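You operate a simulated robot arm through the tools that you are given. There is no shell and no other tool. Be economical: measure what you need, move in short steps, check, and stop when the job is done.

Carry out the task below with a simulated two-armed robot. There is one attempt and no reset: what you move stays moved.

Task
Put the drawer's bearing in the blue nest; lock it under the plunger.
Fine: low case's drawer shut again; turn the round table to the blue plunger, then push in the yellow pull knob. Where these are worked on the way, their far stop is far enough and under half their travel is too little: drawer of the low case.

It is judged by the outcome, as a careful person would: the job done as asked, and still so three seconds after it is handed in. It fails if anything else is knocked over, pushed out of place, dropped, spilled or broken.

Robot
Two 6-joint arms with two-finger parallel grippers on one trunk, on a base that drives. Base frame: it is fixed to the floor where the robot stands at the start and does not move with it; the origin is under the middle of the robot, x ahead of it, y to its left, z up; the surface under the hand at the start is at about z = 0.82. Readings come in m, degrees, newtons and seconds.
The left shoulder is at the start at [0.06, 0.187, 1.147], the right one opposite. With the tool pointing down near the work surface each hand reaches from about 0.22 to 0.62 m from the robot's upright axis, wherever it stands, measured 20 degrees to its own side. Places, roughly: black plunger [0.5, -0.3, 1]; blue nest [0.5, -0.4, 0.8]; blue plunger [0.6, -0.2, 0.9]; drawer of the low case [0.6, 0, 0.8]; round table [0.6, -0.3, 0.8]; yellow pull knob [0.8, -0.4, 0.9]. Payload 1.57 kg a hand.
Tool frame (each hand has its own): the origin (TCP) lies between the finger pads and is the grasp point; the fingertips stand 0.03 m ahead of it; z points along the fingers, y is the line along which they close. The gripper opens to 0.11 m. The fingers are 0.024 m wide and 0.012 m thick; the gripper's body (0.048 by 0.112 m) begins 0.078 m behind the TCP.
Orientation is told as [roll, pitch, yaw] about the base's x, y, z axes, in that order, counted from this pose: with the fingers straight down and closing along the base's y, the tool's x points along the base's -x, its y along +y and its z along -z.

Tools
- The arms move only by the tool step_arm. It takes "left_motion", "right_motion" or both (then of equal length, played together; a hand with none holds still); each is a list of rows, each a list of 7 numbers: the shift along the tool's x, y, z in m, then the turn, a rotation vector about the tool's x, y, z in degrees, then the finger opening in m, from 0 to 0.11. In form: [[tx, ty, tz, rx, ry, rz, claw], ...]. A call has 1 to 20 rows; each row shifts and turns the commanded pose from where the row before left it, along the tool's axes as they then stand. Each row takes 0.2 s and may step no farther than 0.05 m and 8.6 degrees from the row before; otherwise, or with a gripper value out of range, the whole call is refused. Where a pose cannot be reached the arm comes as near as it can. A force on the tool above 60 N (or 10 N above the force at the start of the call, whichever is more), or a blocked arm, ends the call early, and 0.2 s more pass. The fingers move at their own pace (about 0.153 m/s each) and stop on an object; they squeeze with about 43 N. The grip force told is the motor's: it shows also when the fingers shut on nothing. Time passes only in rows, and 0.2 s behind the last, so rows that do not move let the fingers close. It gives the time, the measured TCP pose, the force on the tool (base axes), the opening and the grip force at its end, in the units of the frame above (readings bear some noise), with the torque about the TCP (base axes, N m) and any sound that the robot's microphone picked up, and new pictures: "views" is both (left out), scene, wrist or none (wrist: the cameras of the hands that moved).
- Cameras (640 x 400 px; columns grow to the right, rows downward): "scene" is now at [0.007, -0.023, 1.6811]; the picture's right is [-0.34, -0.94, 0.00], its down [-0.79, 0.28, -0.55] and it looks along [0.51, -0.18, -0.84] (base axes); focal length 289 px, centre (320, 200). "left" rides on the left gripper at [0.07, -0.016, -0.141] in its tool frame; the picture's right is [0.23, 0.97, 0.00], its down [-0.86, 0.20, -0.48] and it looks along [-0.47, 0.11, 0.88] (tool axes); focal length 222 px, centre (320, 200). "right" rides on the right gripper at [0.07, 0.016, -0.141] in its tool frame; the picture's right is [-0.23, 0.97, 0.00], its down [-0.86, -0.20, -0.48] and it looks along [-0.47, -0.11, 0.88] (tool axes); focal length 222 px, centre (320, 200). There is no depth. A picture from a camera that has moved, and an enlarged one, comes with that camera's place and axes in the base frame and with its lens.
- move_column(by): slides the trunk up (or, below 0, down) by that many m; the arms and the scene camera ride with it, the base frame stays. It gives what a move gives, with no picture.
- base_move(legs): drives the robot by 1 to 6 legs, each [ahead, left, turn to the left] in m, m and degrees, along the robot's own axes; the way and the turn of a leg run together, so that a leg with both is an arc; at most 1.5 m and 180 degrees a leg. The arms and the cameras ride along, it lands a little off, and it stops where it bumps. It gives what a move gives, and a new picture of the scene camera.
- aim_head(pan, tilt): turns the head with the scene camera to pan (to the left, within 86 degrees either way) and tilt (down, from -29 to 69), counted from straight ahead of the robot. It gives what a move gives, and a new picture of the scene camera.
- enlarge(camera, box): a new picture of the part [left, top, right, bottom] of that camera's present view, enlarged. It takes no simulated time.
- hand_in(): hands the job in; it is judged then, once.

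Go step by step. Nothing tells you exact positions but the pictures and the camera data: compare them with the known pose of the tool, close in by small moves and look again before you grip or let go. The budget is 120 turns and 260 pictures, counting those below and the enlarged ones. Unless the task says otherwise, let go and move clear before handing in.

The tools are called as a command line: name --argument value ..., lists and objects as JSON in quotes. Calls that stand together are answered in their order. step_arm: Moves the arms, as the interface text tells. Its arguments: {"type":"object","properties":{"left_motion":{"type":"array","items":{"type":"array","items":{"type":"number"}}},"right_motion":{"type":"array","items":{"type":"array","items":{"type":"number"}}},"views":{"type":"string","enum":["both","scene","wrist","none"]}},"required":[]} The other tools are called the same way: move_column (by) slides the trunk up or down; base_move (legs) drives the base; aim_head (pan, tilt) turns the head that bears the scene camera; enlarge (camera, box) takes an enlarged picture of a part of a camera's view; hand_in () hands the job in.

At the start:

```text
t: 0.0
left_tool_pos: [0.4671, 0.0416, 1.0882]
left_ee_rot: [0.0, 0.0, 0.1]
left_ft_force: [-0.1, 0.7, -0.4]
left_ft_torque: [-0.02, -0.01, -0.02]
left_opening: 0.11
left_grip_force: 0.1
right_tool_pos: [0.4218, -0.327, 1.1356]
right_ee_rot: [-0.1, 0.0, 0.0]
right_ft_force: [-0.4, 0.1, -0.7]
right_ft_torque: [-0.02, 0.0, -0.03]
right_opening: 0.1097
right_grip_force: 0.1
trunk travel left (down, up): [-0.775, 0.215]
robot x, y, heading: [-0.0019, 0.0012, -0.0]
head pan, tilt: [-19.6, 57.0]
```

scene: 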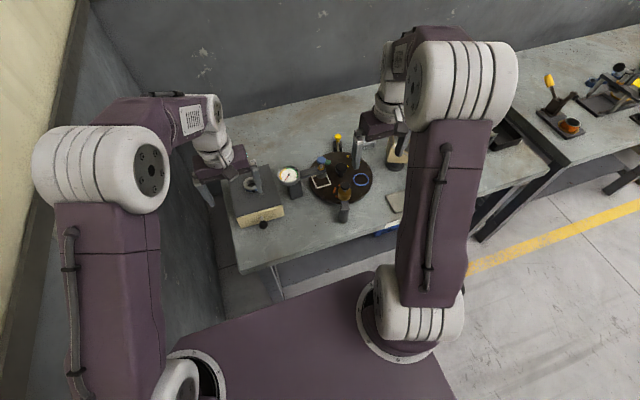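
right: 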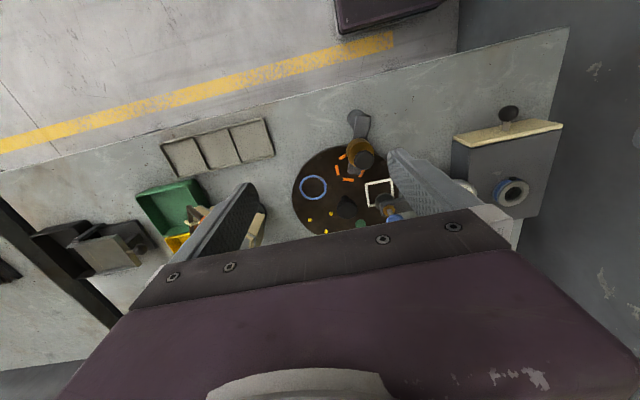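
left: 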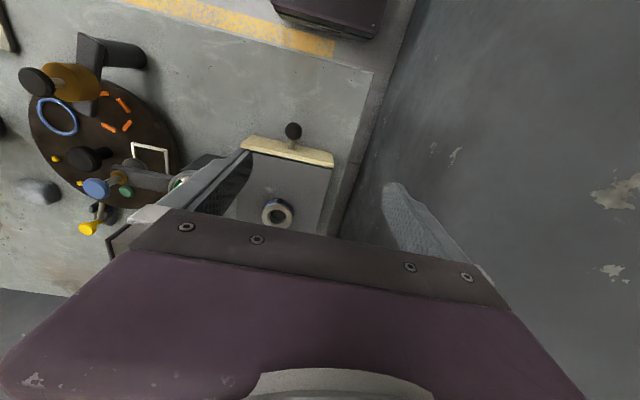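

I see a low case on the left with a cream drawer front, and a round table with a blue ring on it. I'll enlarge these before moving.

enlarge --camera "scene" --box '[200, 120, 420, 258]'

enlarge --camera "right" --box '[260, 80, 580, 280]'

enlarge --camera "left" --box '[0, 20, 360, 245]'

```text
2.90 times, centred on (310, 189) of scene
camera zoom: at [0.007, -0.023, 1.6811], right [-0.34, -0.94, 0.0], down [-0.79, 0.28, -0.55], along [0.51, -0.18, -0.84], focal length 838 px, centre (349, 232)
```

zoom: 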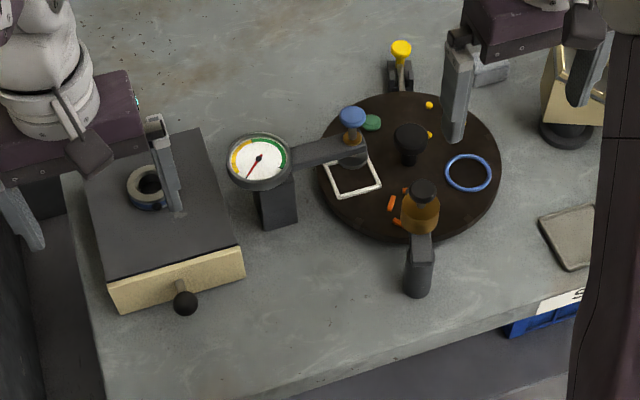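

```text
2.00 times, centred on (420, 180) of right
camera zoom: at [0.3516, -0.3102, 1.2766], right [0.23, 0.97, 0.0], down [0.86, -0.2, 0.48], along [0.47, -0.11, -0.88], focal length 444 px, centre (120, 240)
```

zoom: 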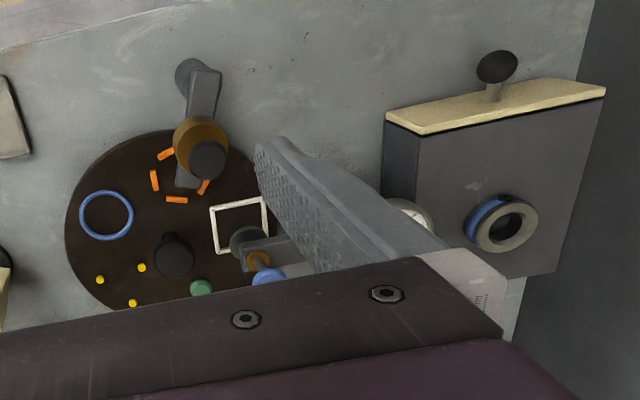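

```text
1.78 times, centred on (180, 132) of left
camera zoom: at [0.3986, 0.0252, 1.2289], right [-0.23, 0.97, 0.0], down [0.86, 0.2, 0.48], along [0.47, 0.11, -0.88], focal length 395 px, centre (569, 320)
```

zoom: 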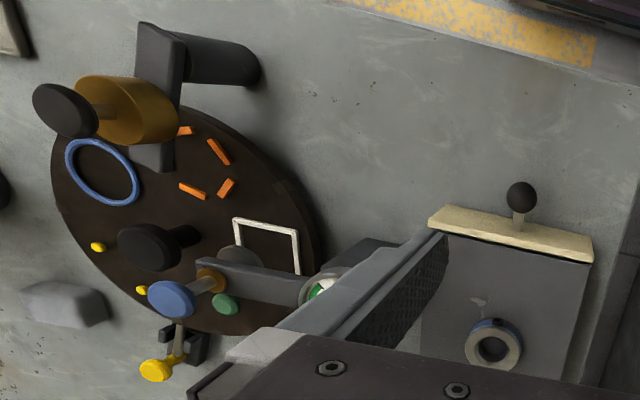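

The drawer knob triangulates to about (0.48, 0.00, 0.86). The left hand goes above it, and the right hand moves aside so the scene camera can see the table.

step_arm --left_motion '[[-0.003, -0.01, 0.03, 0, 0, 0, 0.07], [-0.003, -0.01, 0.03, 0, 0, 0, 0.07], [-0.003, -0.01, 0.03, 0, 0, 0, 0.07], [-0.003, -0.01, 0.03, 0, 0, 0, 0.07], [0, 0, 0.02, 0, 0, 0, 0.07]]' --right_motion '[[0.02, -0.03, -0.01, 0, 0, 0, 0.11], [0.02, -0.03, -0.01, 0, 0, 0, 0.11], [0.02, -0.03, -0.01, 0, 0, 0, 0.11], [0.02, -0.03, -0.01, 0, 0, 0, 0.11], [0.0, 0, -0.01, 0, 0, 0, 0.11]]'

```text
t: 1.2
left_tool_pos: [0.4782, -0.0002, 0.9471]
left_ee_rot: [0.0, 0.0, 0.0]
left_ft_force: [0.2, 0.5, 0.8]
left_ft_torque: [-0.01, 0.03, -0.01]
left_opening: 0.07
left_grip_force: 0.1
right_tool_pos: [0.3413, -0.4471, 1.1852]
right_ee_rot: [0.1, 0.0, 0.1]
right_ft_force: [-0.1, 0.2, 0.0]
right_ft_torque: [0.01, -0.01, -0.02]
right_opening: 0.1103
right_grip_force: 0.2
trunk travel left (down, up): [-0.775, 0.215]
robot x, y, heading: [-0.0026, -0.0019, 0.0]
head pan, tilt: [-19.6, 57.0]
camera scene: at [0.0075, -0.022, 1.6811], right [-0.34, -0.94, 0.0], down [-0.79, 0.28, -0.54], along [0.51, -0.18, -0.84], focal length 289 px, centre (320, 200)
camera right: at [0.2715, -0.4297, 1.3262], right [0.23, 0.97, 0.0], down [0.86, -0.2, 0.48], along [0.47, -0.11, -0.88], focal length 222 px, centre (320, 200)
camera left: at [0.4098, -0.0147, 1.0892], right [-0.23, 0.97, 0.0], down [0.85, 0.2, 0.48], along [0.47, 0.11, -0.88], focal length 222 px, centre (320, 200)
```

scene: 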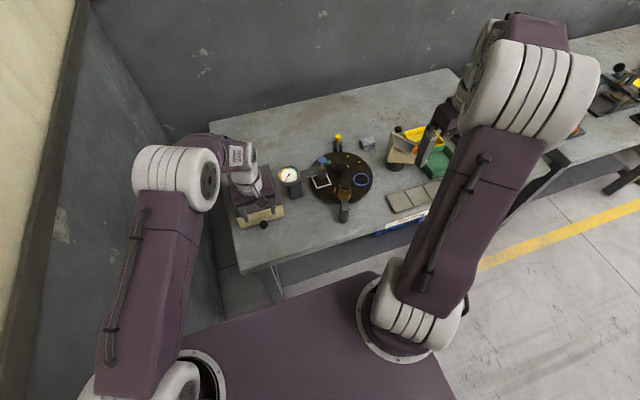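
right: 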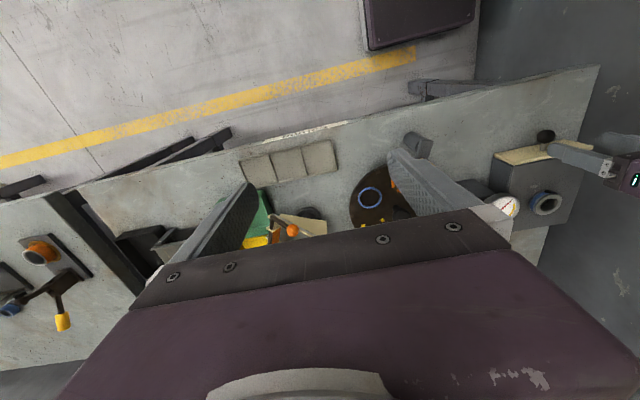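
left: 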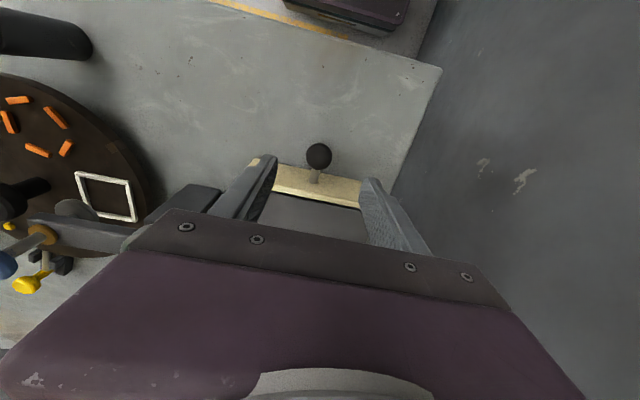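

The scene view is clearer now. I'll enlarge the round table and the drawer front before going down.

enlarge --camera "scene" --box '[270, 120, 398, 232]'

enlarge --camera "left" --box '[220, 120, 420, 245]'

enlarge --camera "left" --box '[0, 60, 240, 300]'

```text
3.57 times, centred on (334, 176) of scene
camera zoom: at [0.0075, -0.022, 1.6811], right [-0.34, -0.94, 0.0], down [-0.79, 0.28, -0.54], along [0.51, -0.18, -0.84], focal length 1032 px, centre (270, 286)
```

zoom: 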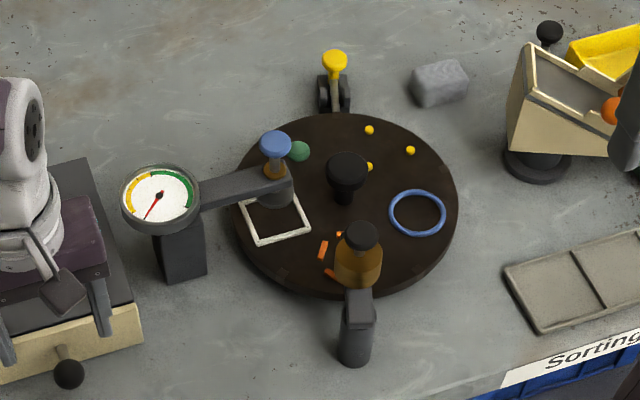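

```text
3.20 times, centred on (320, 182) of left
camera zoom: at [0.4098, -0.0147, 1.0892], right [-0.23, 0.97, 0.0], down [0.85, 0.2, 0.48], along [0.47, 0.11, -0.88], focal length 711 px, centre (320, 256)
```

zoom: 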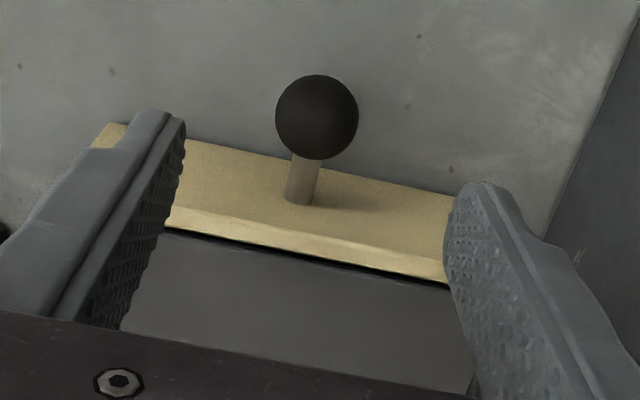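

```text
1.67 times, centred on (120, 180) of left
camera zoom: at [0.4098, -0.0147, 1.0892], right [-0.23, 0.97, 0.0], down [0.85, 0.2, 0.48], along [0.47, 0.11, -0.88], focal length 370 px, centre (653, 233)
```

zoom: 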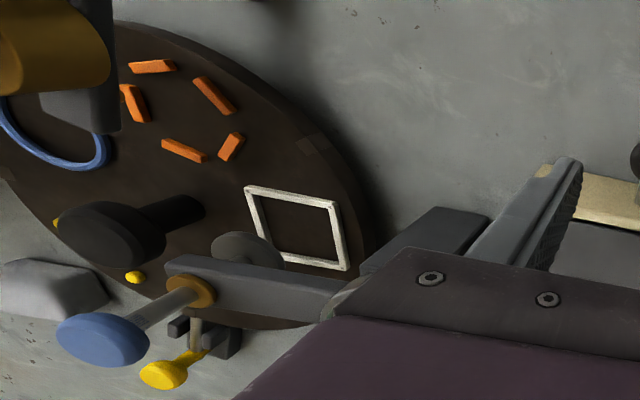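

The knob sits centred between the left fingers. I'll go down, close on it, and feel the grip.

step_arm --left_motion '[[-0.001, 0, 0.03, 0, 0, 0, 0.07], [0, 0, 0.03, 0, 0, 0, 0.07], [0, 0, 0.018, 0, 0, 0, 0.07], [0, 0, 0, 0, 0, 0, 0.0], [0, 0, 0, 0, 0, 0, 0.0]]' --views "wrist"

```text
t: 2.4
left_tool_pos: [0.4795, -0.0008, 0.8685]
left_ee_rot: [0.0, 0.0, -0.1]
left_ft_force: [-1.8, -7.3, -5.2]
left_ft_torque: [-0.19, -0.69, -0.12]
left_opening: 0.0271
left_grip_force: 37.9
right_tool_pos: [0.341, -0.449, 1.1831]
right_ee_rot: [0.2, 0.0, 0.1]
right_ft_force: [0.2, -0.9, 0.1]
right_ft_torque: [-0.02, 0.01, 0.0]
right_opening: 0.1101
right_grip_force: 0.0
trunk travel left (down, up): [-0.775, 0.215]
robot x, y, heading: [-0.0002, 0.0019, 0.1]
head pan, tilt: [-19.6, 57.0]
camera left: at [0.4116, -0.0158, 1.01], right [-0.23, 0.97, 0.0], down [0.85, 0.2, 0.48], along [0.47, 0.11, -0.88], focal length 222 px, centre (320, 200)
```

left: 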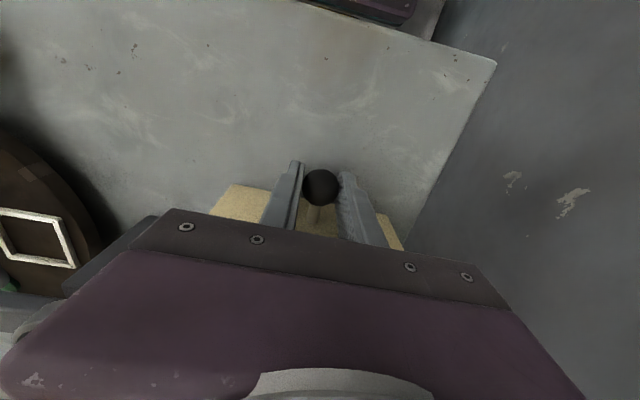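

The knob is gripped at 0.027 m. I'll pull the drawer toward the robot.

step_arm --left_motion '[[0.012, 0, 0, 0, 0, 0, 0], [0.015, 0, 0, 0, 0, 0, 0], [0.015, 0, 0, 0, 0, 0, 0], [0.015, 0, 0, 0, 0, 0, 0], [0.015, 0, 0, 0, 0, 0, 0], [0.015, 0, 0, 0, 0, 0, 0]]'

```text
t: 3.8
left_tool_pos: [0.3922, -0.0008, 0.868]
left_ee_rot: [0.1, 0.0, 0.1]
left_ft_force: [-1.5, -4.3, -3.7]
left_ft_torque: [-0.18, -0.43, -0.07]
left_opening: 0.0276
left_grip_force: 37.4
right_tool_pos: [0.341, -0.4479, 1.1845]
right_ee_rot: [0.0, -0.1, 0.2]
right_ft_force: [-0.5, -0.7, 0.0]
right_ft_torque: [0.01, 0.02, 0.01]
right_opening: 0.11
right_grip_force: 0.0
trunk travel left (down, up): [-0.775, 0.215]
robot x, y, heading: [0.0001, -0.0037, 0.0]
head pan, tilt: [-19.6, 57.0]
camera scene: at [0.0068, -0.0246, 1.681], right [-0.34, -0.94, 0.0], down [-0.79, 0.28, -0.54], along [0.51, -0.18, -0.84], focal length 289 px, centre (320, 200)
camera left: at [0.3245, -0.0159, 1.0101], right [-0.23, 0.97, 0.0], down [0.86, 0.2, 0.48], along [0.47, 0.11, -0.88], focal length 222 px, centre (320, 200)
```

scene: 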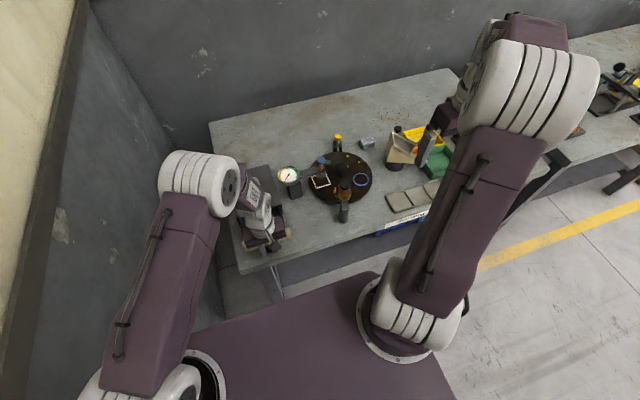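
left: 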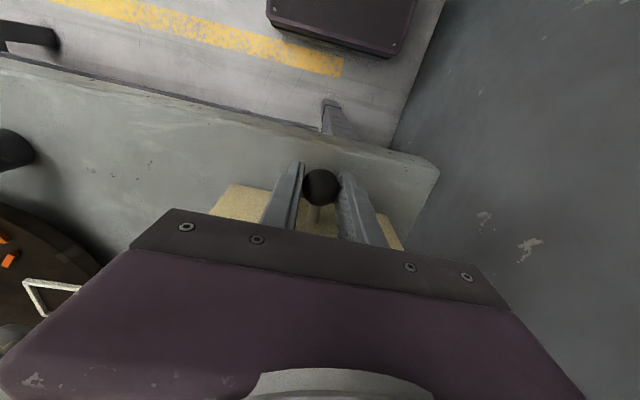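

Still moving freely at 0.087 m. I'll continue to the stop.

step_arm --left_motion '[[0.01, 0, 0, 0, 0, 0, 0], [0.01, 0, 0, 0, 0, 0, 0], [0.01, 0, 0, 0, 0, 0, 0], [0.01, 0, 0, 0, 0, 0, 0], [0.01, 0, 0, 0, 0, 0, 0]]' --views "none"

```text
t: 5.0
left_tool_pos: [0.3364, 0.0021, 0.8684]
left_ee_rot: [0.2, 0.2, 0.0]
left_ft_force: [0.0, -0.4, -0.3]
left_ft_torque: [-0.02, -0.01, 0.0]
left_opening: 0.0002
left_grip_force: 21.2
right_tool_pos: [0.336, -0.4485, 1.1851]
right_ee_rot: [0.0, -0.2, 0.0]
right_ft_force: [-0.6, -0.8, 0.8]
right_ft_torque: [0.01, -0.06, 0.02]
right_opening: 0.1098
right_grip_force: 0.1
trunk travel left (down, up): [-0.775, 0.215]
robot x, y, heading: [-0.0027, 0.0, 0.1]
head pan, tilt: [-19.6, 57.0]
```

The fingers slipped off the knob, so the drawer probably reached its stop. I'll raise the hand and look into the drawer.

step_arm --left_motion '[[0, 0, -0.04, 0, 0, 0, 0.08], [0, 0, -0.04, 0, 0, 0, 0.08], [0, 0, -0.04, 0, 0, 0, 0.08], [0, 0, -0.04, 0, 0, 0, 0.08]]'

enlarge --camera "left" --box '[200, 60, 440, 240]'

enlarge --camera "scene" --box '[200, 150, 320, 270]'

```text
t: 6.0
left_tool_pos: [0.3419, 0.0003, 1.0293]
left_ee_rot: [-0.1, 0.0, 0.1]
left_ft_force: [-0.5, -0.5, -0.7]
left_ft_torque: [0.02, 0.0, -0.01]
left_opening: 0.08
left_grip_force: 0.0
right_tool_pos: [0.3411, -0.4475, 1.1848]
right_ee_rot: [0.0, -0.1, 0.0]
right_ft_force: [0.1, -1.0, -0.9]
right_ft_torque: [0.01, -0.01, 0.03]
right_opening: 0.1097
right_grip_force: 0.1
trunk travel left (down, up): [-0.775, 0.215]
robot x, y, heading: [-0.0004, -0.0013, 0.0]
head pan, tilt: [-19.6, 57.0]
camera scene: at [0.0058, -0.0227, 1.6811], right [-0.34, -0.94, 0.0], down [-0.79, 0.28, -0.55], along [0.51, -0.18, -0.84], focal length 289 px, centre (320, 200)
camera left: at [0.2746, -0.0148, 1.1716], right [-0.23, 0.97, 0.0], down [0.86, 0.2, 0.48], along [0.47, 0.11, -0.88], focal length 222 px, centre (320, 200)
```

scene: 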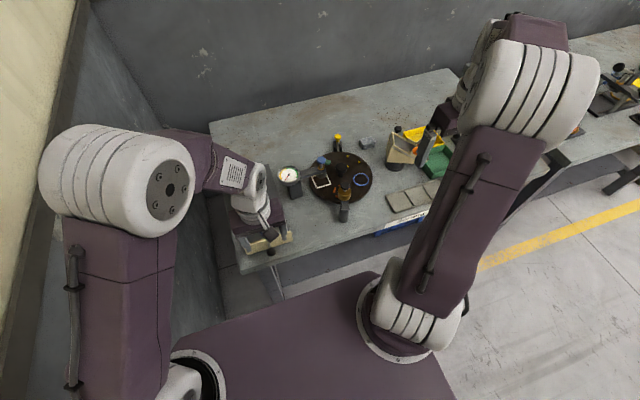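
left: 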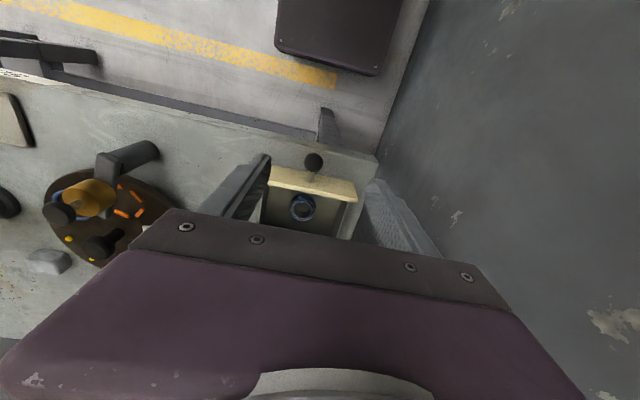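

```text
2.22 times, centred on (320, 150) of left
camera zoom: at [0.2746, -0.0148, 1.1716], right [-0.23, 0.97, 0.0], down [0.86, 0.2, 0.48], along [0.47, 0.11, -0.88], focal length 494 px, centre (320, 311)
```

zoom: 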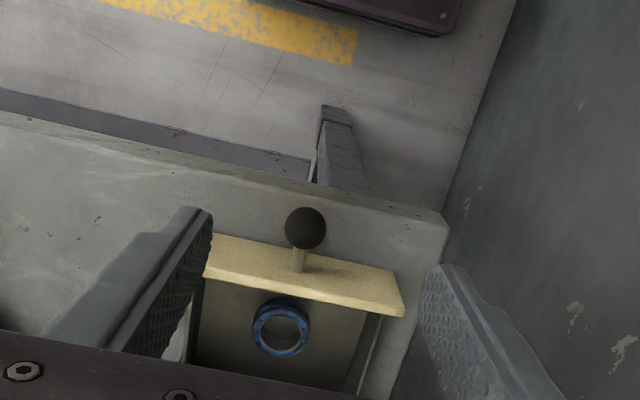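

```text
3.33 times, centred on (260, 210) of scene
camera zoom: at [0.0058, -0.0227, 1.6811], right [-0.34, -0.94, 0.0], down [-0.79, 0.28, -0.55], along [0.51, -0.18, -0.84], focal length 964 px, centre (520, 167)
```

zoom: 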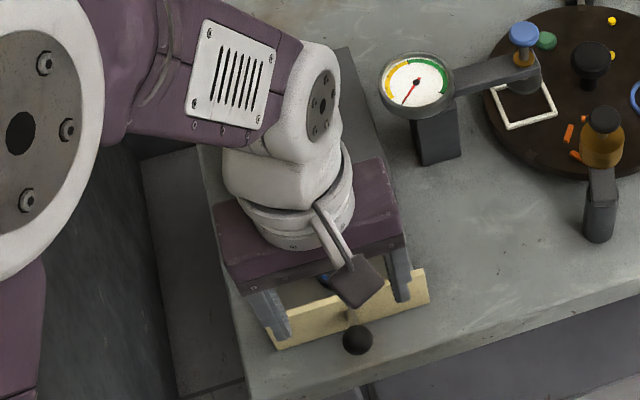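

The blue bearing is in the open drawer, at about (0.46, 0, 0.86). I'll move above it and check the height.

step_arm --left_motion '[[-0.03, 0, 0.02, 0, 0, 0, 0.075], [-0.03, 0, 0.02, 0, 0, 0, 0.075], [-0.03, 0, 0.02, 0, 0, 0, 0.075], [-0.028, 0, 0.02, 0, 0, 0, 0.075]]' --views "wrist"

enlarge --camera "left" --box '[220, 100, 420, 225]'

```text
t: 7.0
left_tool_pos: [0.4626, 0.0003, 0.9478]
left_ee_rot: [0.0, 0.1, 0.0]
left_ft_force: [-0.8, -0.4, 0.0]
left_ft_torque: [-0.02, 0.02, 0.02]
left_opening: 0.075
left_grip_force: 0.1
right_tool_pos: [0.3428, -0.4479, 1.1847]
right_ee_rot: [0.0, 0.0, 0.0]
right_ft_force: [0.3, 1.1, 0.5]
right_ft_torque: [-0.02, 0.0, 0.02]
right_opening: 0.1101
right_grip_force: 0.0
trunk travel left (down, up): [-0.775, 0.215]
robot x, y, heading: [-0.0046, -0.0003, 0.1]
head pan, tilt: [-19.6, 57.0]
camera left: at [0.3942, -0.0154, 1.0894], right [-0.23, 0.97, 0.0], down [0.86, 0.2, 0.48], along [0.47, 0.11, -0.88], focal length 222 px, centre (320, 200)
```

left: 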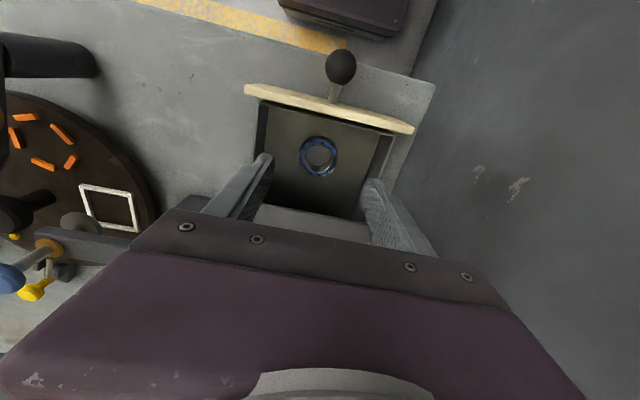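

```text
3.20 times, centred on (320, 162) of left
camera zoom: at [0.3942, -0.0154, 1.0894], right [-0.23, 0.97, 0.0], down [0.86, 0.2, 0.48], along [0.47, 0.11, -0.88], focal length 711 px, centre (320, 320)
```

zoom: 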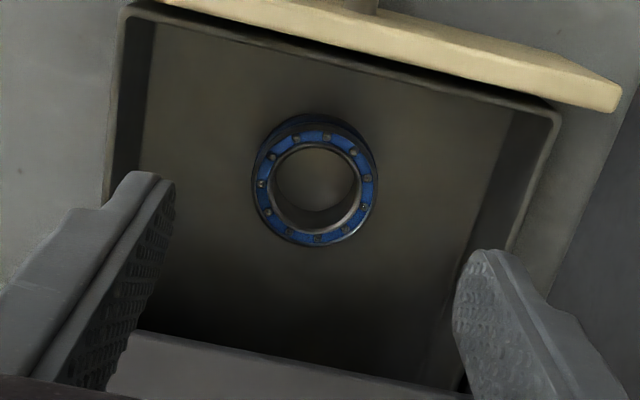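

The bearing's top looks to be at x≈0.473, z≈0.84. I'll go partway down and check again.

step_arm --left_motion '[[-0.01, 0.001, 0.02, 0, 0, 0, 0.075], [0, 0, 0.025, 0, 0, 0, 0.075]]' --views "none"

enlarge --camera "left" --box '[220, 100, 420, 225]'

```text
t: 7.6
left_tool_pos: [0.4716, 0.0024, 0.9014]
left_ee_rot: [-0.1, 0.0, 0.1]
left_ft_force: [0.1, -0.8, 0.6]
left_ft_torque: [-0.01, 0.01, 0.01]
left_opening: 0.0749
left_grip_force: 0.1
right_tool_pos: [0.3425, -0.4483, 1.1834]
right_ee_rot: [0.0, 0.1, 0.1]
right_ft_force: [-0.1, 0.3, 0.5]
right_ft_torque: [0.01, 0.0, 0.01]
right_opening: 0.11
right_grip_force: 0.0
trunk travel left (down, up): [-0.775, 0.215]
robot x, y, heading: [-0.0004, -0.0025, 0.2]
head pan, tilt: [-19.6, 57.0]
```

```text
3.20 times, centred on (320, 162) of left
camera zoom: at [0.4032, -0.0129, 1.0445], right [-0.23, 0.97, 0.0], down [0.86, 0.2, 0.48], along [0.47, 0.11, -0.88], focal length 711 px, centre (320, 320)
```

zoom: 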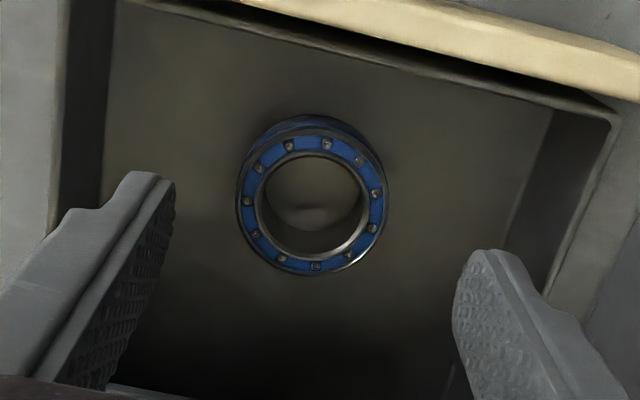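

The bearing is at about (0.477, 0.002), with its top at z≈0.835. I'll go down in small steps until the tips nearly reach the drawer floor.

step_arm --left_motion '[[-0.0055, 0, 0.02, 0, 0, 0, 0.075], [0, 0, 0.018, 0, 0, 0, 0.075], [0, 0, 0, 0, 0, 0, 0.075]]' --views "wrist"

enlarge --camera "left" --box '[220, 100, 420, 225]'

```text
t: 8.4
left_tool_pos: [0.4765, 0.0008, 0.8659]
left_ee_rot: [0.1, 0.0, 0.0]
left_ft_force: [-0.6, 0.4, -0.1]
left_ft_torque: [-0.03, -0.02, 0.01]
left_opening: 0.0752
left_grip_force: 0.1
right_tool_pos: [0.3406, -0.4479, 1.1853]
right_ee_rot: [0.0, 0.0, -0.1]
right_ft_force: [-0.3, -0.7, 0.7]
right_ft_torque: [0.02, 0.0, -0.01]
right_opening: 0.1102
right_grip_force: 0.0
trunk travel left (down, up): [-0.775, 0.215]
robot x, y, heading: [-0.0004, 0.0013, 0.0]
head pan, tilt: [-19.6, 57.0]
camera left: at [0.4073, -0.0141, 1.0076], right [-0.23, 0.97, 0.0], down [0.85, 0.2, 0.48], along [0.47, 0.11, -0.88], focal length 222 px, centre (320, 200)
```

left: 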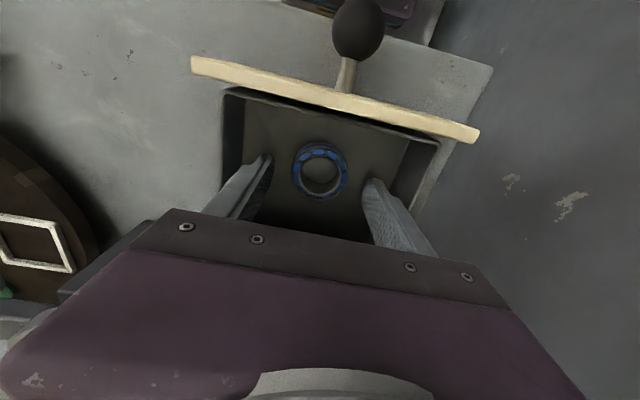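

```text
3.20 times, centred on (320, 162) of left
camera zoom: at [0.4073, -0.0141, 1.0076], right [-0.23, 0.97, 0.0], down [0.85, 0.2, 0.48], along [0.47, 0.11, -0.88], focal length 711 px, centre (320, 320)
```

zoom: 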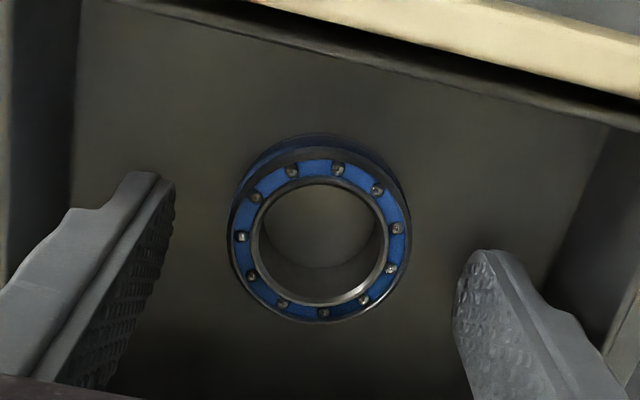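

The bearing is centred between the fingers. I'll go down about 12 mm more and close gently.

step_arm --left_motion '[[0, 0.001, 0.004, 0, 0, 0, 0.075], [0, 0, 0.004, 0, 0, 0, 0.075], [0, 0, 0.004, 0, 0, 0, 0.075], [0, 0, 0.0, 0, 0, 0, 0.075]]' --views "none"

enlarge --camera "left" --box '[220, 100, 420, 225]'

```text
t: 9.2
left_tool_pos: [0.4816, 0.0009, 0.8617]
left_ee_rot: [-0.4, -1.0, 0.1]
left_ft_force: [-0.9, 4.5, 43.2]
left_ft_torque: [1.99, 0.55, 0.0]
left_opening: 0.0785
left_grip_force: 2.3
right_tool_pos: [0.3389, -0.4463, 1.1858]
right_ee_rot: [0.0, -0.2, 0.1]
right_ft_force: [0.4, 0.5, -0.6]
right_ft_torque: [-0.01, 0.06, -0.02]
right_opening: 0.1101
right_grip_force: 0.1
trunk travel left (down, up): [-0.775, 0.215]
robot x, y, heading: [-0.001, 0.0012, 0.0]
head pan, tilt: [-19.6, 57.0]
stopped in row 4 (left hand): the force on the tool passed its limit at 64 N (the readings are from after the stop); the commanded pose is now the measured one
```

```text
3.20 times, centred on (320, 162) of left
camera zoom: at [0.4111, -0.0142, 1.003], right [-0.23, 0.97, -0.01], down [0.85, 0.2, 0.49], along [0.48, 0.1, -0.87], focal length 711 px, centre (320, 320)
```

zoom: 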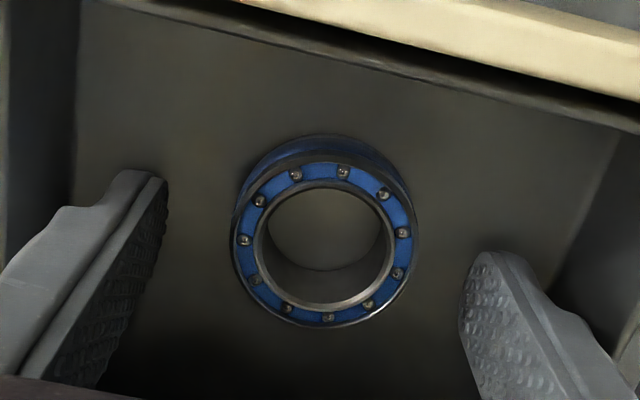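

The fingertips touched the floor at TCP z≈0.862. I'll back off 3 mm, recentre and close on the bearing.

step_arm --left_motion '[[0.004, 0.001, -0.004, 0, 1.0, 0, 0.075], [0.001, 0, 0, 0, 0, 0, 0.06], [0, 0, 0, 0, 0, 0, 0.05], [0, 0, 0, 0, 0, 0, 0.03], [0, 0, 0, 0, 0, 0, 0.03]]' --views "none"

enlarge --camera "left" --box '[220, 100, 420, 225]'

```text
t: 10.4
left_tool_pos: [0.476, 0.0011, 0.8618]
left_ee_rot: [-0.2, 0.6, 0.0]
left_ft_force: [-1.2, 3.2, 7.4]
left_ft_torque: [0.16, -0.1, 0.07]
left_opening: 0.0427
left_grip_force: 43.1
right_tool_pos: [0.3397, -0.4471, 1.184]
right_ee_rot: [-0.1, -0.1, 0.1]
right_ft_force: [-0.4, -0.3, 0.4]
right_ft_torque: [0.05, -0.01, 0.0]
right_opening: 0.1101
right_grip_force: 0.0
trunk travel left (down, up): [-0.775, 0.215]
robot x, y, heading: [0.0014, 0.0002, 0.1]
head pan, tilt: [-19.6, 57.0]
```

```text
3.20 times, centred on (320, 162) of left
camera zoom: at [0.4075, -0.0134, 1.0047], right [-0.23, 0.97, 0.0], down [0.86, 0.2, 0.47], along [0.46, 0.11, -0.88], focal length 711 px, centre (320, 320)
```

zoom: 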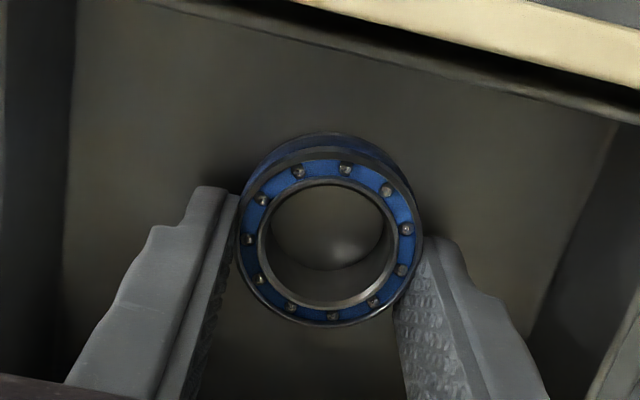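

The bearing is gripped at 0.0427 m. I'll lift it straight up and clear the case.

step_arm --left_motion '[[0, 0, -0.01, 0, 0, 0, 0.03], [0, 0, -0.02, 0, 0, 0, 0.03], [0, 0, -0.04, 0, 0, 0, 0.03], [0, 0, -0.04, 0, 0, 0, 0.03], [0, 0, -0.04, 0, 0, 0, 0.03]]' --views "both"

enlarge --camera "left" --box '[220, 100, 420, 225]'

```text
t: 11.6
left_tool_pos: [0.4732, 0.0014, 1.0126]
left_ee_rot: [-0.2, 0.5, 0.0]
left_ft_force: [-0.2, 0.0, -1.2]
left_ft_torque: [-0.03, -0.02, 0.0]
left_opening: 0.0426
left_grip_force: 43.3
right_tool_pos: [0.3399, -0.447, 1.1842]
right_ee_rot: [0.0, 0.0, 0.1]
right_ft_force: [0.3, 0.2, -0.3]
right_ft_torque: [-0.01, -0.03, 0.01]
right_opening: 0.1102
right_grip_force: 0.1
trunk travel left (down, up): [-0.775, 0.215]
robot x, y, heading: [0.0029, 0.0023, 0.2]
head pan, tilt: [-19.6, 57.0]
camera scene: at [0.006, -0.0227, 1.6811], right [-0.34, -0.94, 0.0], down [-0.79, 0.28, -0.55], along [0.51, -0.18, -0.84], focal length 289 px, centre (320, 200)
camera left: at [0.4054, -0.0138, 1.1545], right [-0.23, 0.97, 0.0], down [0.86, 0.2, 0.47], along [0.46, 0.11, -0.88], focal length 222 px, centre (320, 200)
```

scene: 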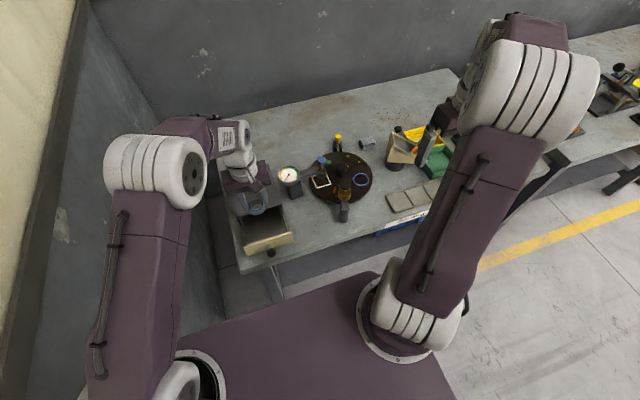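
left: 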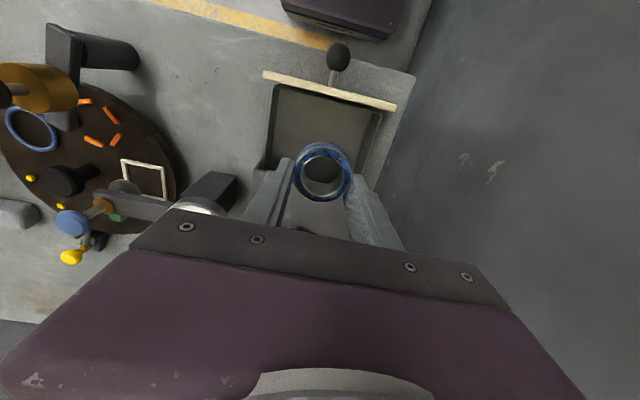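

```text
3.20 times, centred on (320, 162) of left
camera zoom: at [0.4054, -0.0138, 1.1545], right [-0.23, 0.97, 0.0], down [0.86, 0.2, 0.47], along [0.46, 0.11, -0.88], focal length 711 px, centre (320, 320)
```

zoom: 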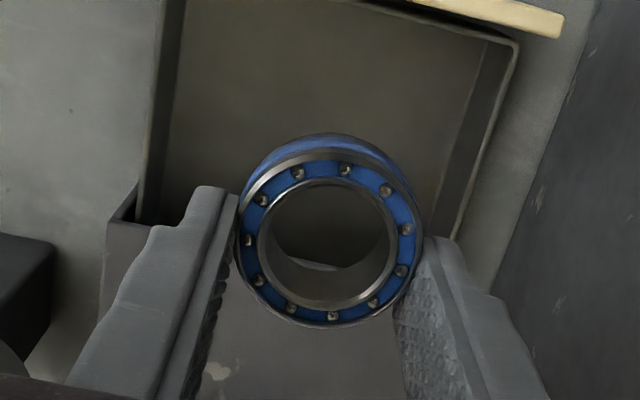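

The bearing is held. The nest is out of the left hand's reach from here, so I'll raise the hand and drive about 0.28 m right and 0.10 m ahead. From there the left hand can reach the nest and the drawer, and the right can reach the turntable.

step_arm --left_motion '[[0.01, 0, -0.04, 0, 0, 0, 0.03], [0.01, 0, -0.04, 0, 0, 0, 0.03], [0.01, 0, -0.04, 0, 0, 0, 0.03]]' --views "none"

base_move --legs '[[0, -0.28, 0], [0.1, 0, 0]]'

```text
t: 12.4
left_tool_pos: [0.4447, 0.0027, 1.133]
left_ee_rot: [-0.2, 0.5, 0.0]
left_ft_force: [-0.2, -0.1, -0.6]
left_ft_torque: [0.0, 0.0, 0.03]
left_opening: 0.0426
left_grip_force: 43.1
right_tool_pos: [0.3405, -0.4484, 1.1844]
right_ee_rot: [0.0, 0.0, 0.1]
right_ft_force: [0.3, 0.8, 0.2]
right_ft_torque: [-0.02, 0.01, 0.02]
right_opening: 0.1102
right_grip_force: 0.0
trunk travel left (down, up): [-0.775, 0.215]
robot x, y, heading: [0.0037, 0.0025, -0.3]
head pan, tilt: [-19.6, 57.0]
```

```text
t: 15.1
left_tool_pos: [0.5406, -0.2747, 1.1318]
left_ee_rot: [-0.3, 0.3, 0.1]
left_ft_force: [0.1, 0.2, -1.8]
left_ft_torque: [-0.01, -0.02, 0.04]
left_opening: 0.0426
left_grip_force: 42.4
right_tool_pos: [0.4385, -0.7256, 1.1853]
right_ee_rot: [-0.1, -0.1, 0.1]
right_ft_force: [-0.1, -1.0, -0.3]
right_ft_torque: [-0.01, 0.02, -0.01]
right_opening: 0.11
right_grip_force: 0.0
trunk travel left (down, up): [-0.775, 0.215]
robot x, y, heading: [0.0999, -0.2808, 0.2]
head pan, tilt: [-19.6, 57.0]
camera scene: at [0.1031, -0.3021, 1.6811], right [-0.33, -0.94, 0.0], down [-0.79, 0.28, -0.55], along [0.51, -0.18, -0.84], focal length 289 px, centre (320, 200)
```

scene: 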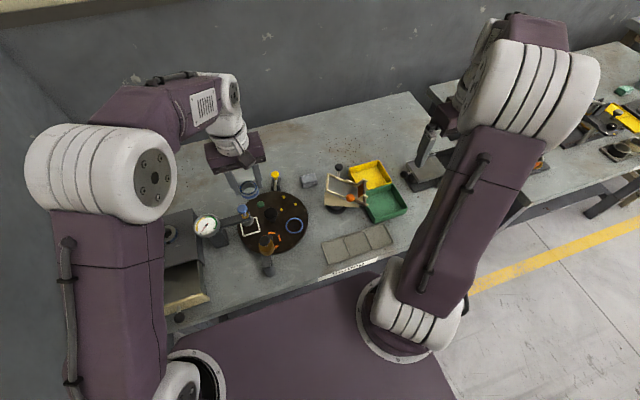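

The drive went as planned. I'll bring the left hand toward the blue nest and look.

step_arm --left_motion '[[0.0, -0.035, 0.0, 0, 0, 0, 0.03], [0.0, -0.035, 0.02, 0, 0, 0, 0.03], [-0.005, -0.028, 0.02, 0, 0, 0, 0.03]]'

enlarge --camera "scene" --box '[180, 150, 340, 280]'

enlarge --camera "left" --box '[160, 60, 480, 260]'

```text
t: 15.9
left_tool_pos: [0.5527, -0.3748, 1.0915]
left_ee_rot: [-0.3, 0.6, 0.1]
left_ft_force: [0.3, 0.1, -2.5]
left_ft_torque: [0.01, 0.02, 0.01]
left_opening: 0.0428
left_grip_force: 42.7
right_tool_pos: [0.4425, -0.7261, 1.1834]
right_ee_rot: [0.0, 0.2, 0.1]
right_ft_force: [-0.4, 0.5, -0.9]
right_ft_torque: [0.01, 0.03, -0.03]
right_opening: 0.11
right_grip_force: 0.0
trunk travel left (down, up): [-0.775, 0.215]
robot x, y, heading: [0.0979, -0.279, -0.1]
head pan, tilt: [-19.6, 57.0]
camera scene: at [0.109, -0.3023, 1.6811], right [-0.33, -0.94, 0.0], down [-0.79, 0.28, -0.54], along [0.51, -0.18, -0.84], focal length 289 px, centre (320, 200)
camera left: at [0.4858, -0.3891, 1.2344], right [-0.23, 0.97, 0.0], down [0.86, 0.2, 0.47], along [0.46, 0.11, -0.88], focal length 222 px, centre (320, 200)
```

scene: 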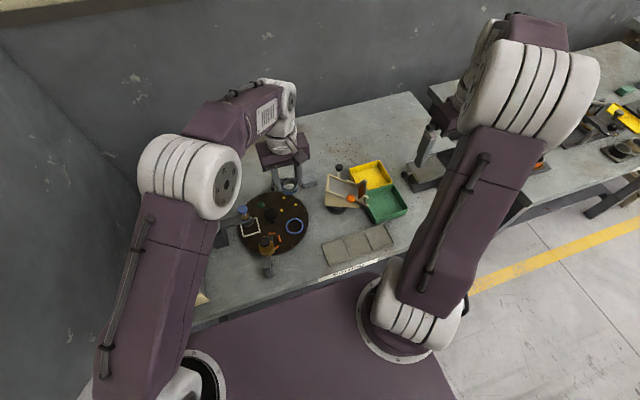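
left: 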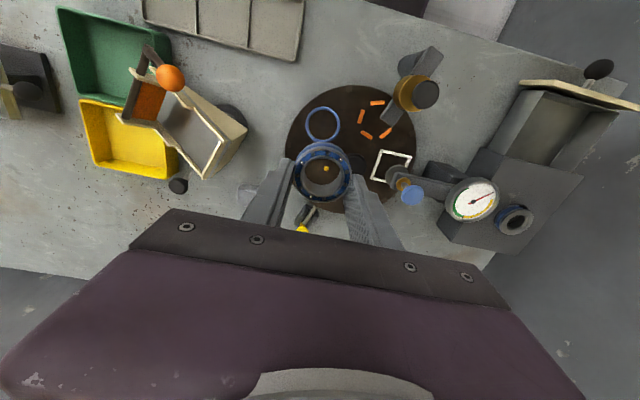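

```text
3.08 times, centred on (260, 215) of scene
camera zoom: at [0.109, -0.3023, 1.6811], right [-0.33, -0.94, 0.0], down [-0.79, 0.28, -0.54], along [0.51, -0.18, -0.84], focal length 890 px, centre (505, 154)
```

zoom: 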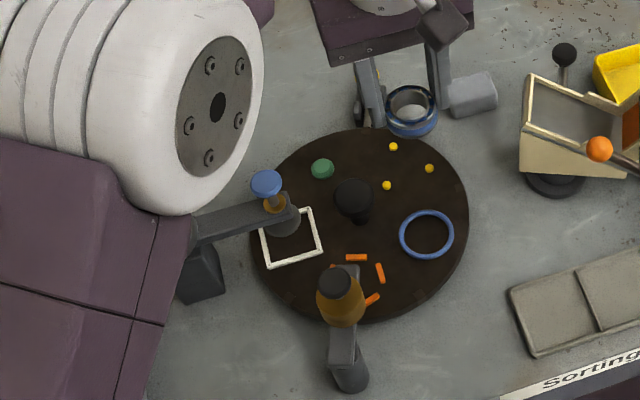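

```text
2.00 times, centred on (320, 160) of left
camera zoom: at [0.4858, -0.3891, 1.2344], right [-0.23, 0.97, 0.0], down [0.86, 0.2, 0.47], along [0.46, 0.11, -0.88], focal length 444 px, centre (320, 280)
```

zoom: 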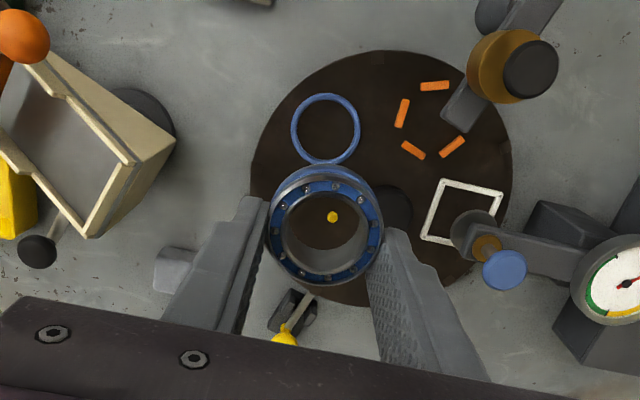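

The nest ring is at about (0.550, -0.370), and the bearing sits roughly 9 mm toward the robot from the TCP. I'll go down to just above the nest and compare.

step_arm --left_motion '[[-0.004, 0.003, 0.04, -0.3, -0.6, 0, 0.03], [-0.003, 0.002, 0.04, 0, 0, 0, 0.03], [0, 0, 0.04, 0, 0, 0, 0.03], [0, 0, 0.04, 0, 0, 0, 0.03], [0, 0, 0.02, 0, 0, 0, 0.03], [0, 0, 0, 0, 0, 0, 0.03]]' --views "none"

enlarge --camera "left" --box '[220, 80, 420, 230]'

enlarge --camera "scene" --box '[210, 160, 350, 280]'

```text
t: 17.3
left_tool_pos: [0.5569, -0.3681, 0.9129]
left_ee_rot: [0.1, -0.1, 0.1]
left_ft_force: [0.8, 0.4, -1.3]
left_ft_torque: [-0.02, 0.0, 0.04]
left_opening: 0.0426
left_grip_force: 42.8
right_tool_pos: [0.4396, -0.7255, 1.1845]
right_ee_rot: [0.1, 0.1, 0.2]
right_ft_force: [0.0, 0.8, 0.5]
right_ft_torque: [-0.01, 0.0, 0.03]
right_opening: 0.11
right_grip_force: 0.0
trunk travel left (down, up): [-0.775, 0.215]
robot x, y, heading: [0.0985, -0.2804, 0.1]
head pan, tilt: [-19.6, 57.0]
```

```text
2.67 times, centred on (320, 155) of left
camera zoom: at [0.4881, -0.3833, 1.0548], right [-0.23, 0.97, 0.0], down [0.85, 0.2, 0.48], along [0.47, 0.11, -0.88], focal length 592 px, centre (320, 320)
```

zoom: 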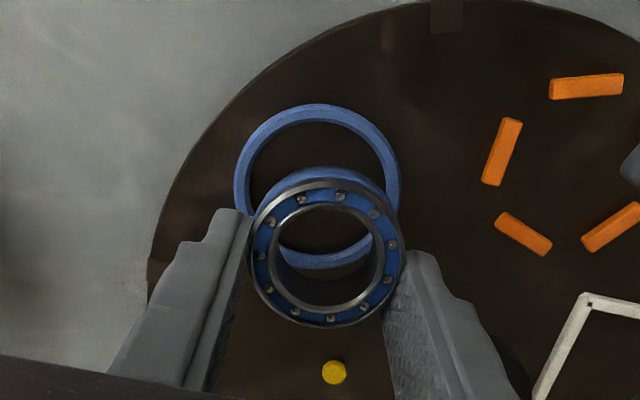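

```text
3.33 times, centred on (280, 220) of scene
camera zoom: at [0.1052, -0.3013, 1.6811], right [-0.33, -0.94, 0.0], down [-0.79, 0.28, -0.55], along [0.51, -0.18, -0.84], focal length 964 px, centre (453, 133)
```

zoom: 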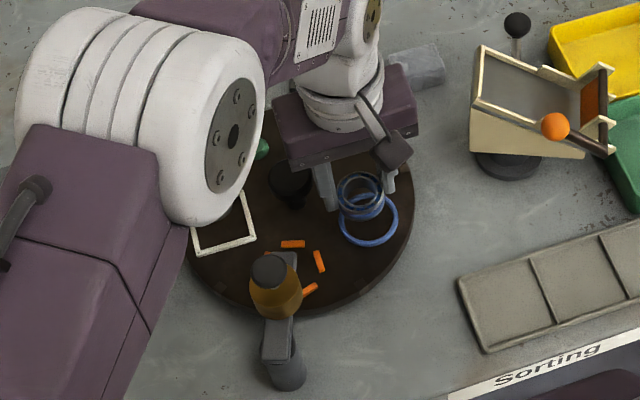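

The bearing needs about 3 mm toward -x and 3 mm toward -y. I'll correct, go lower and look again.

step_arm --left_motion '[[0.003, -0.003, 0.01, 0, 0, 0, 0.03], [0, 0, 0.01, 0, 0, 0, 0.03], [0, 0, 0.007, 0, 0, 0, 0.03], [0, 0, 0, 0, 0, 0, 0.03]]' --views "none"

enlarge --camera "left" --box '[220, 80, 420, 230]'

enlarge --camera "scene" --box '[270, 190, 350, 260]'

```text
t: 18.3
left_tool_pos: [0.5528, -0.371, 0.8843]
left_ee_rot: [0.1, -0.1, 0.1]
left_ft_force: [0.9, 1.1, 1.3]
left_ft_torque: [-0.04, -0.02, -0.01]
left_opening: 0.0427
left_grip_force: 42.9
right_tool_pos: [0.4404, -0.7254, 1.1856]
right_ee_rot: [0.0, -0.1, 0.2]
right_ft_force: [0.1, 0.7, 0.7]
right_ft_torque: [0.05, -0.01, -0.03]
right_opening: 0.1098
right_grip_force: 0.0
trunk travel left (down, up): [-0.775, 0.215]
robot x, y, heading: [0.0972, -0.2785, 0.2]
head pan, tilt: [-19.6, 57.0]
```

```text
2.67 times, centred on (320, 155) of left
camera zoom: at [0.4845, -0.3869, 1.0272], right [-0.23, 0.97, 0.0], down [0.85, 0.2, 0.48], along [0.47, 0.11, -0.88], focal length 592 px, centre (320, 320)
```

zoom: 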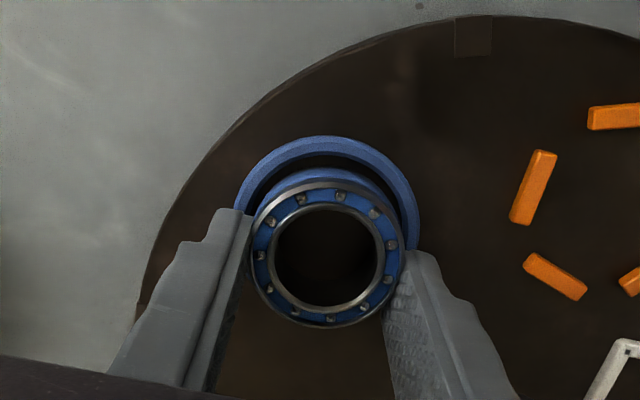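

```text
5.71 times, centred on (310, 225) of scene
camera zoom: at [0.1057, -0.3012, 1.6812], right [-0.33, -0.94, 0.0], down [-0.79, 0.28, -0.55], along [0.51, -0.18, -0.84], focal length 1652 px, centre (377, 57)
```

zoom: 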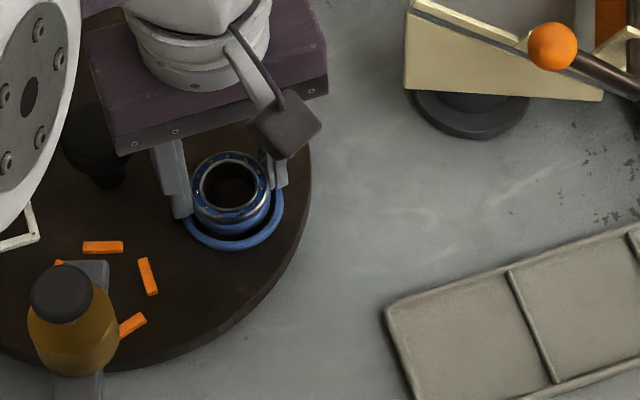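

Both views say to move 3 mm back toward +x, with y good. I'll correct and lower until the fingertips or bearing touch.

step_arm --left_motion '[[-0.003, 0, 0.002, 0, 0, 0, 0.03], [0, 0, 0.003, 0, 0, 0, 0.03], [0, 0, 0.002, 0, 0, 0, 0.03], [0, 0, 0, 0, 0, 0, 0.03]]' --views "none"

enlarge --camera "left" --box '[220, 80, 420, 230]'

enlarge --camera "scene" --box '[270, 190, 350, 260]'

```text
t: 19.3
left_tool_pos: [0.5571, -0.3726, 0.8857]
left_ee_rot: [-0.4, -0.7, 0.1]
left_ft_force: [-12.4, 1.6, 38.2]
left_ft_torque: [1.05, 0.84, 0.72]
left_opening: 0.0428
left_grip_force: 43.1
right_tool_pos: [0.4358, -0.7253, 1.1859]
right_ee_rot: [-0.1, -0.2, 0.1]
right_ft_force: [-0.3, 0.1, -0.2]
right_ft_torque: [0.01, 0.03, 0.03]
right_opening: 0.1101
right_grip_force: 0.0
trunk travel left (down, up): [-0.775, 0.215]
robot x, y, heading: [0.0967, -0.277, 0.1]
head pan, tilt: [-19.6, 57.0]
stopped in row 4 (left hand): the force on the tool passed its limit at 62 N (the readings are from after the stop); the commanded pose is now the measured one
```

```text
2.67 times, centred on (320, 155) of left
camera zoom: at [0.4867, -0.3882, 1.0267], right [-0.23, 0.97, -0.01], down [0.85, 0.2, 0.49], along [0.48, 0.11, -0.87], focal length 592 px, centre (320, 320)
```

zoom: 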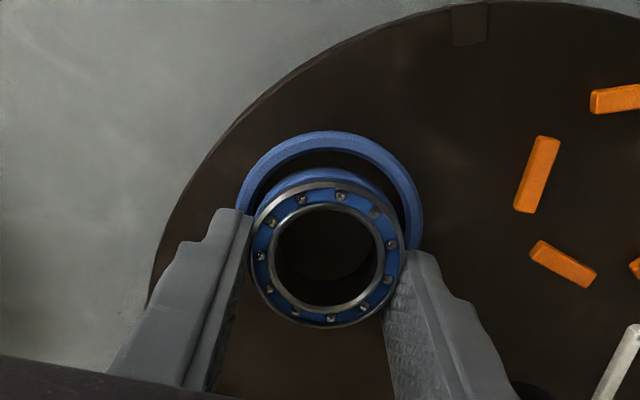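

```text
5.71 times, centred on (310, 225) of scene
camera zoom: at [0.1004, -0.3007, 1.681], right [-0.33, -0.94, 0.0], down [-0.79, 0.28, -0.55], along [0.52, -0.18, -0.84], focal length 1652 px, centre (377, 57)
```

zoom: 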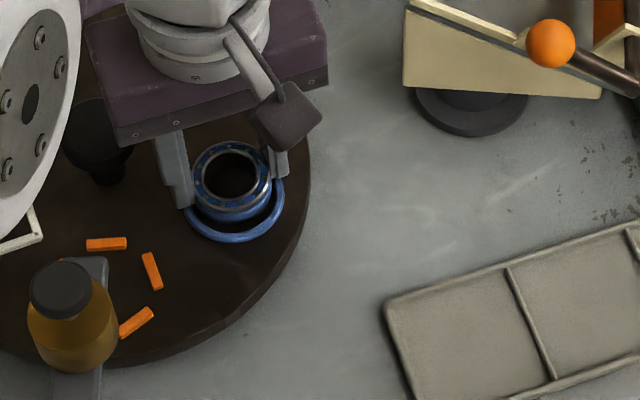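

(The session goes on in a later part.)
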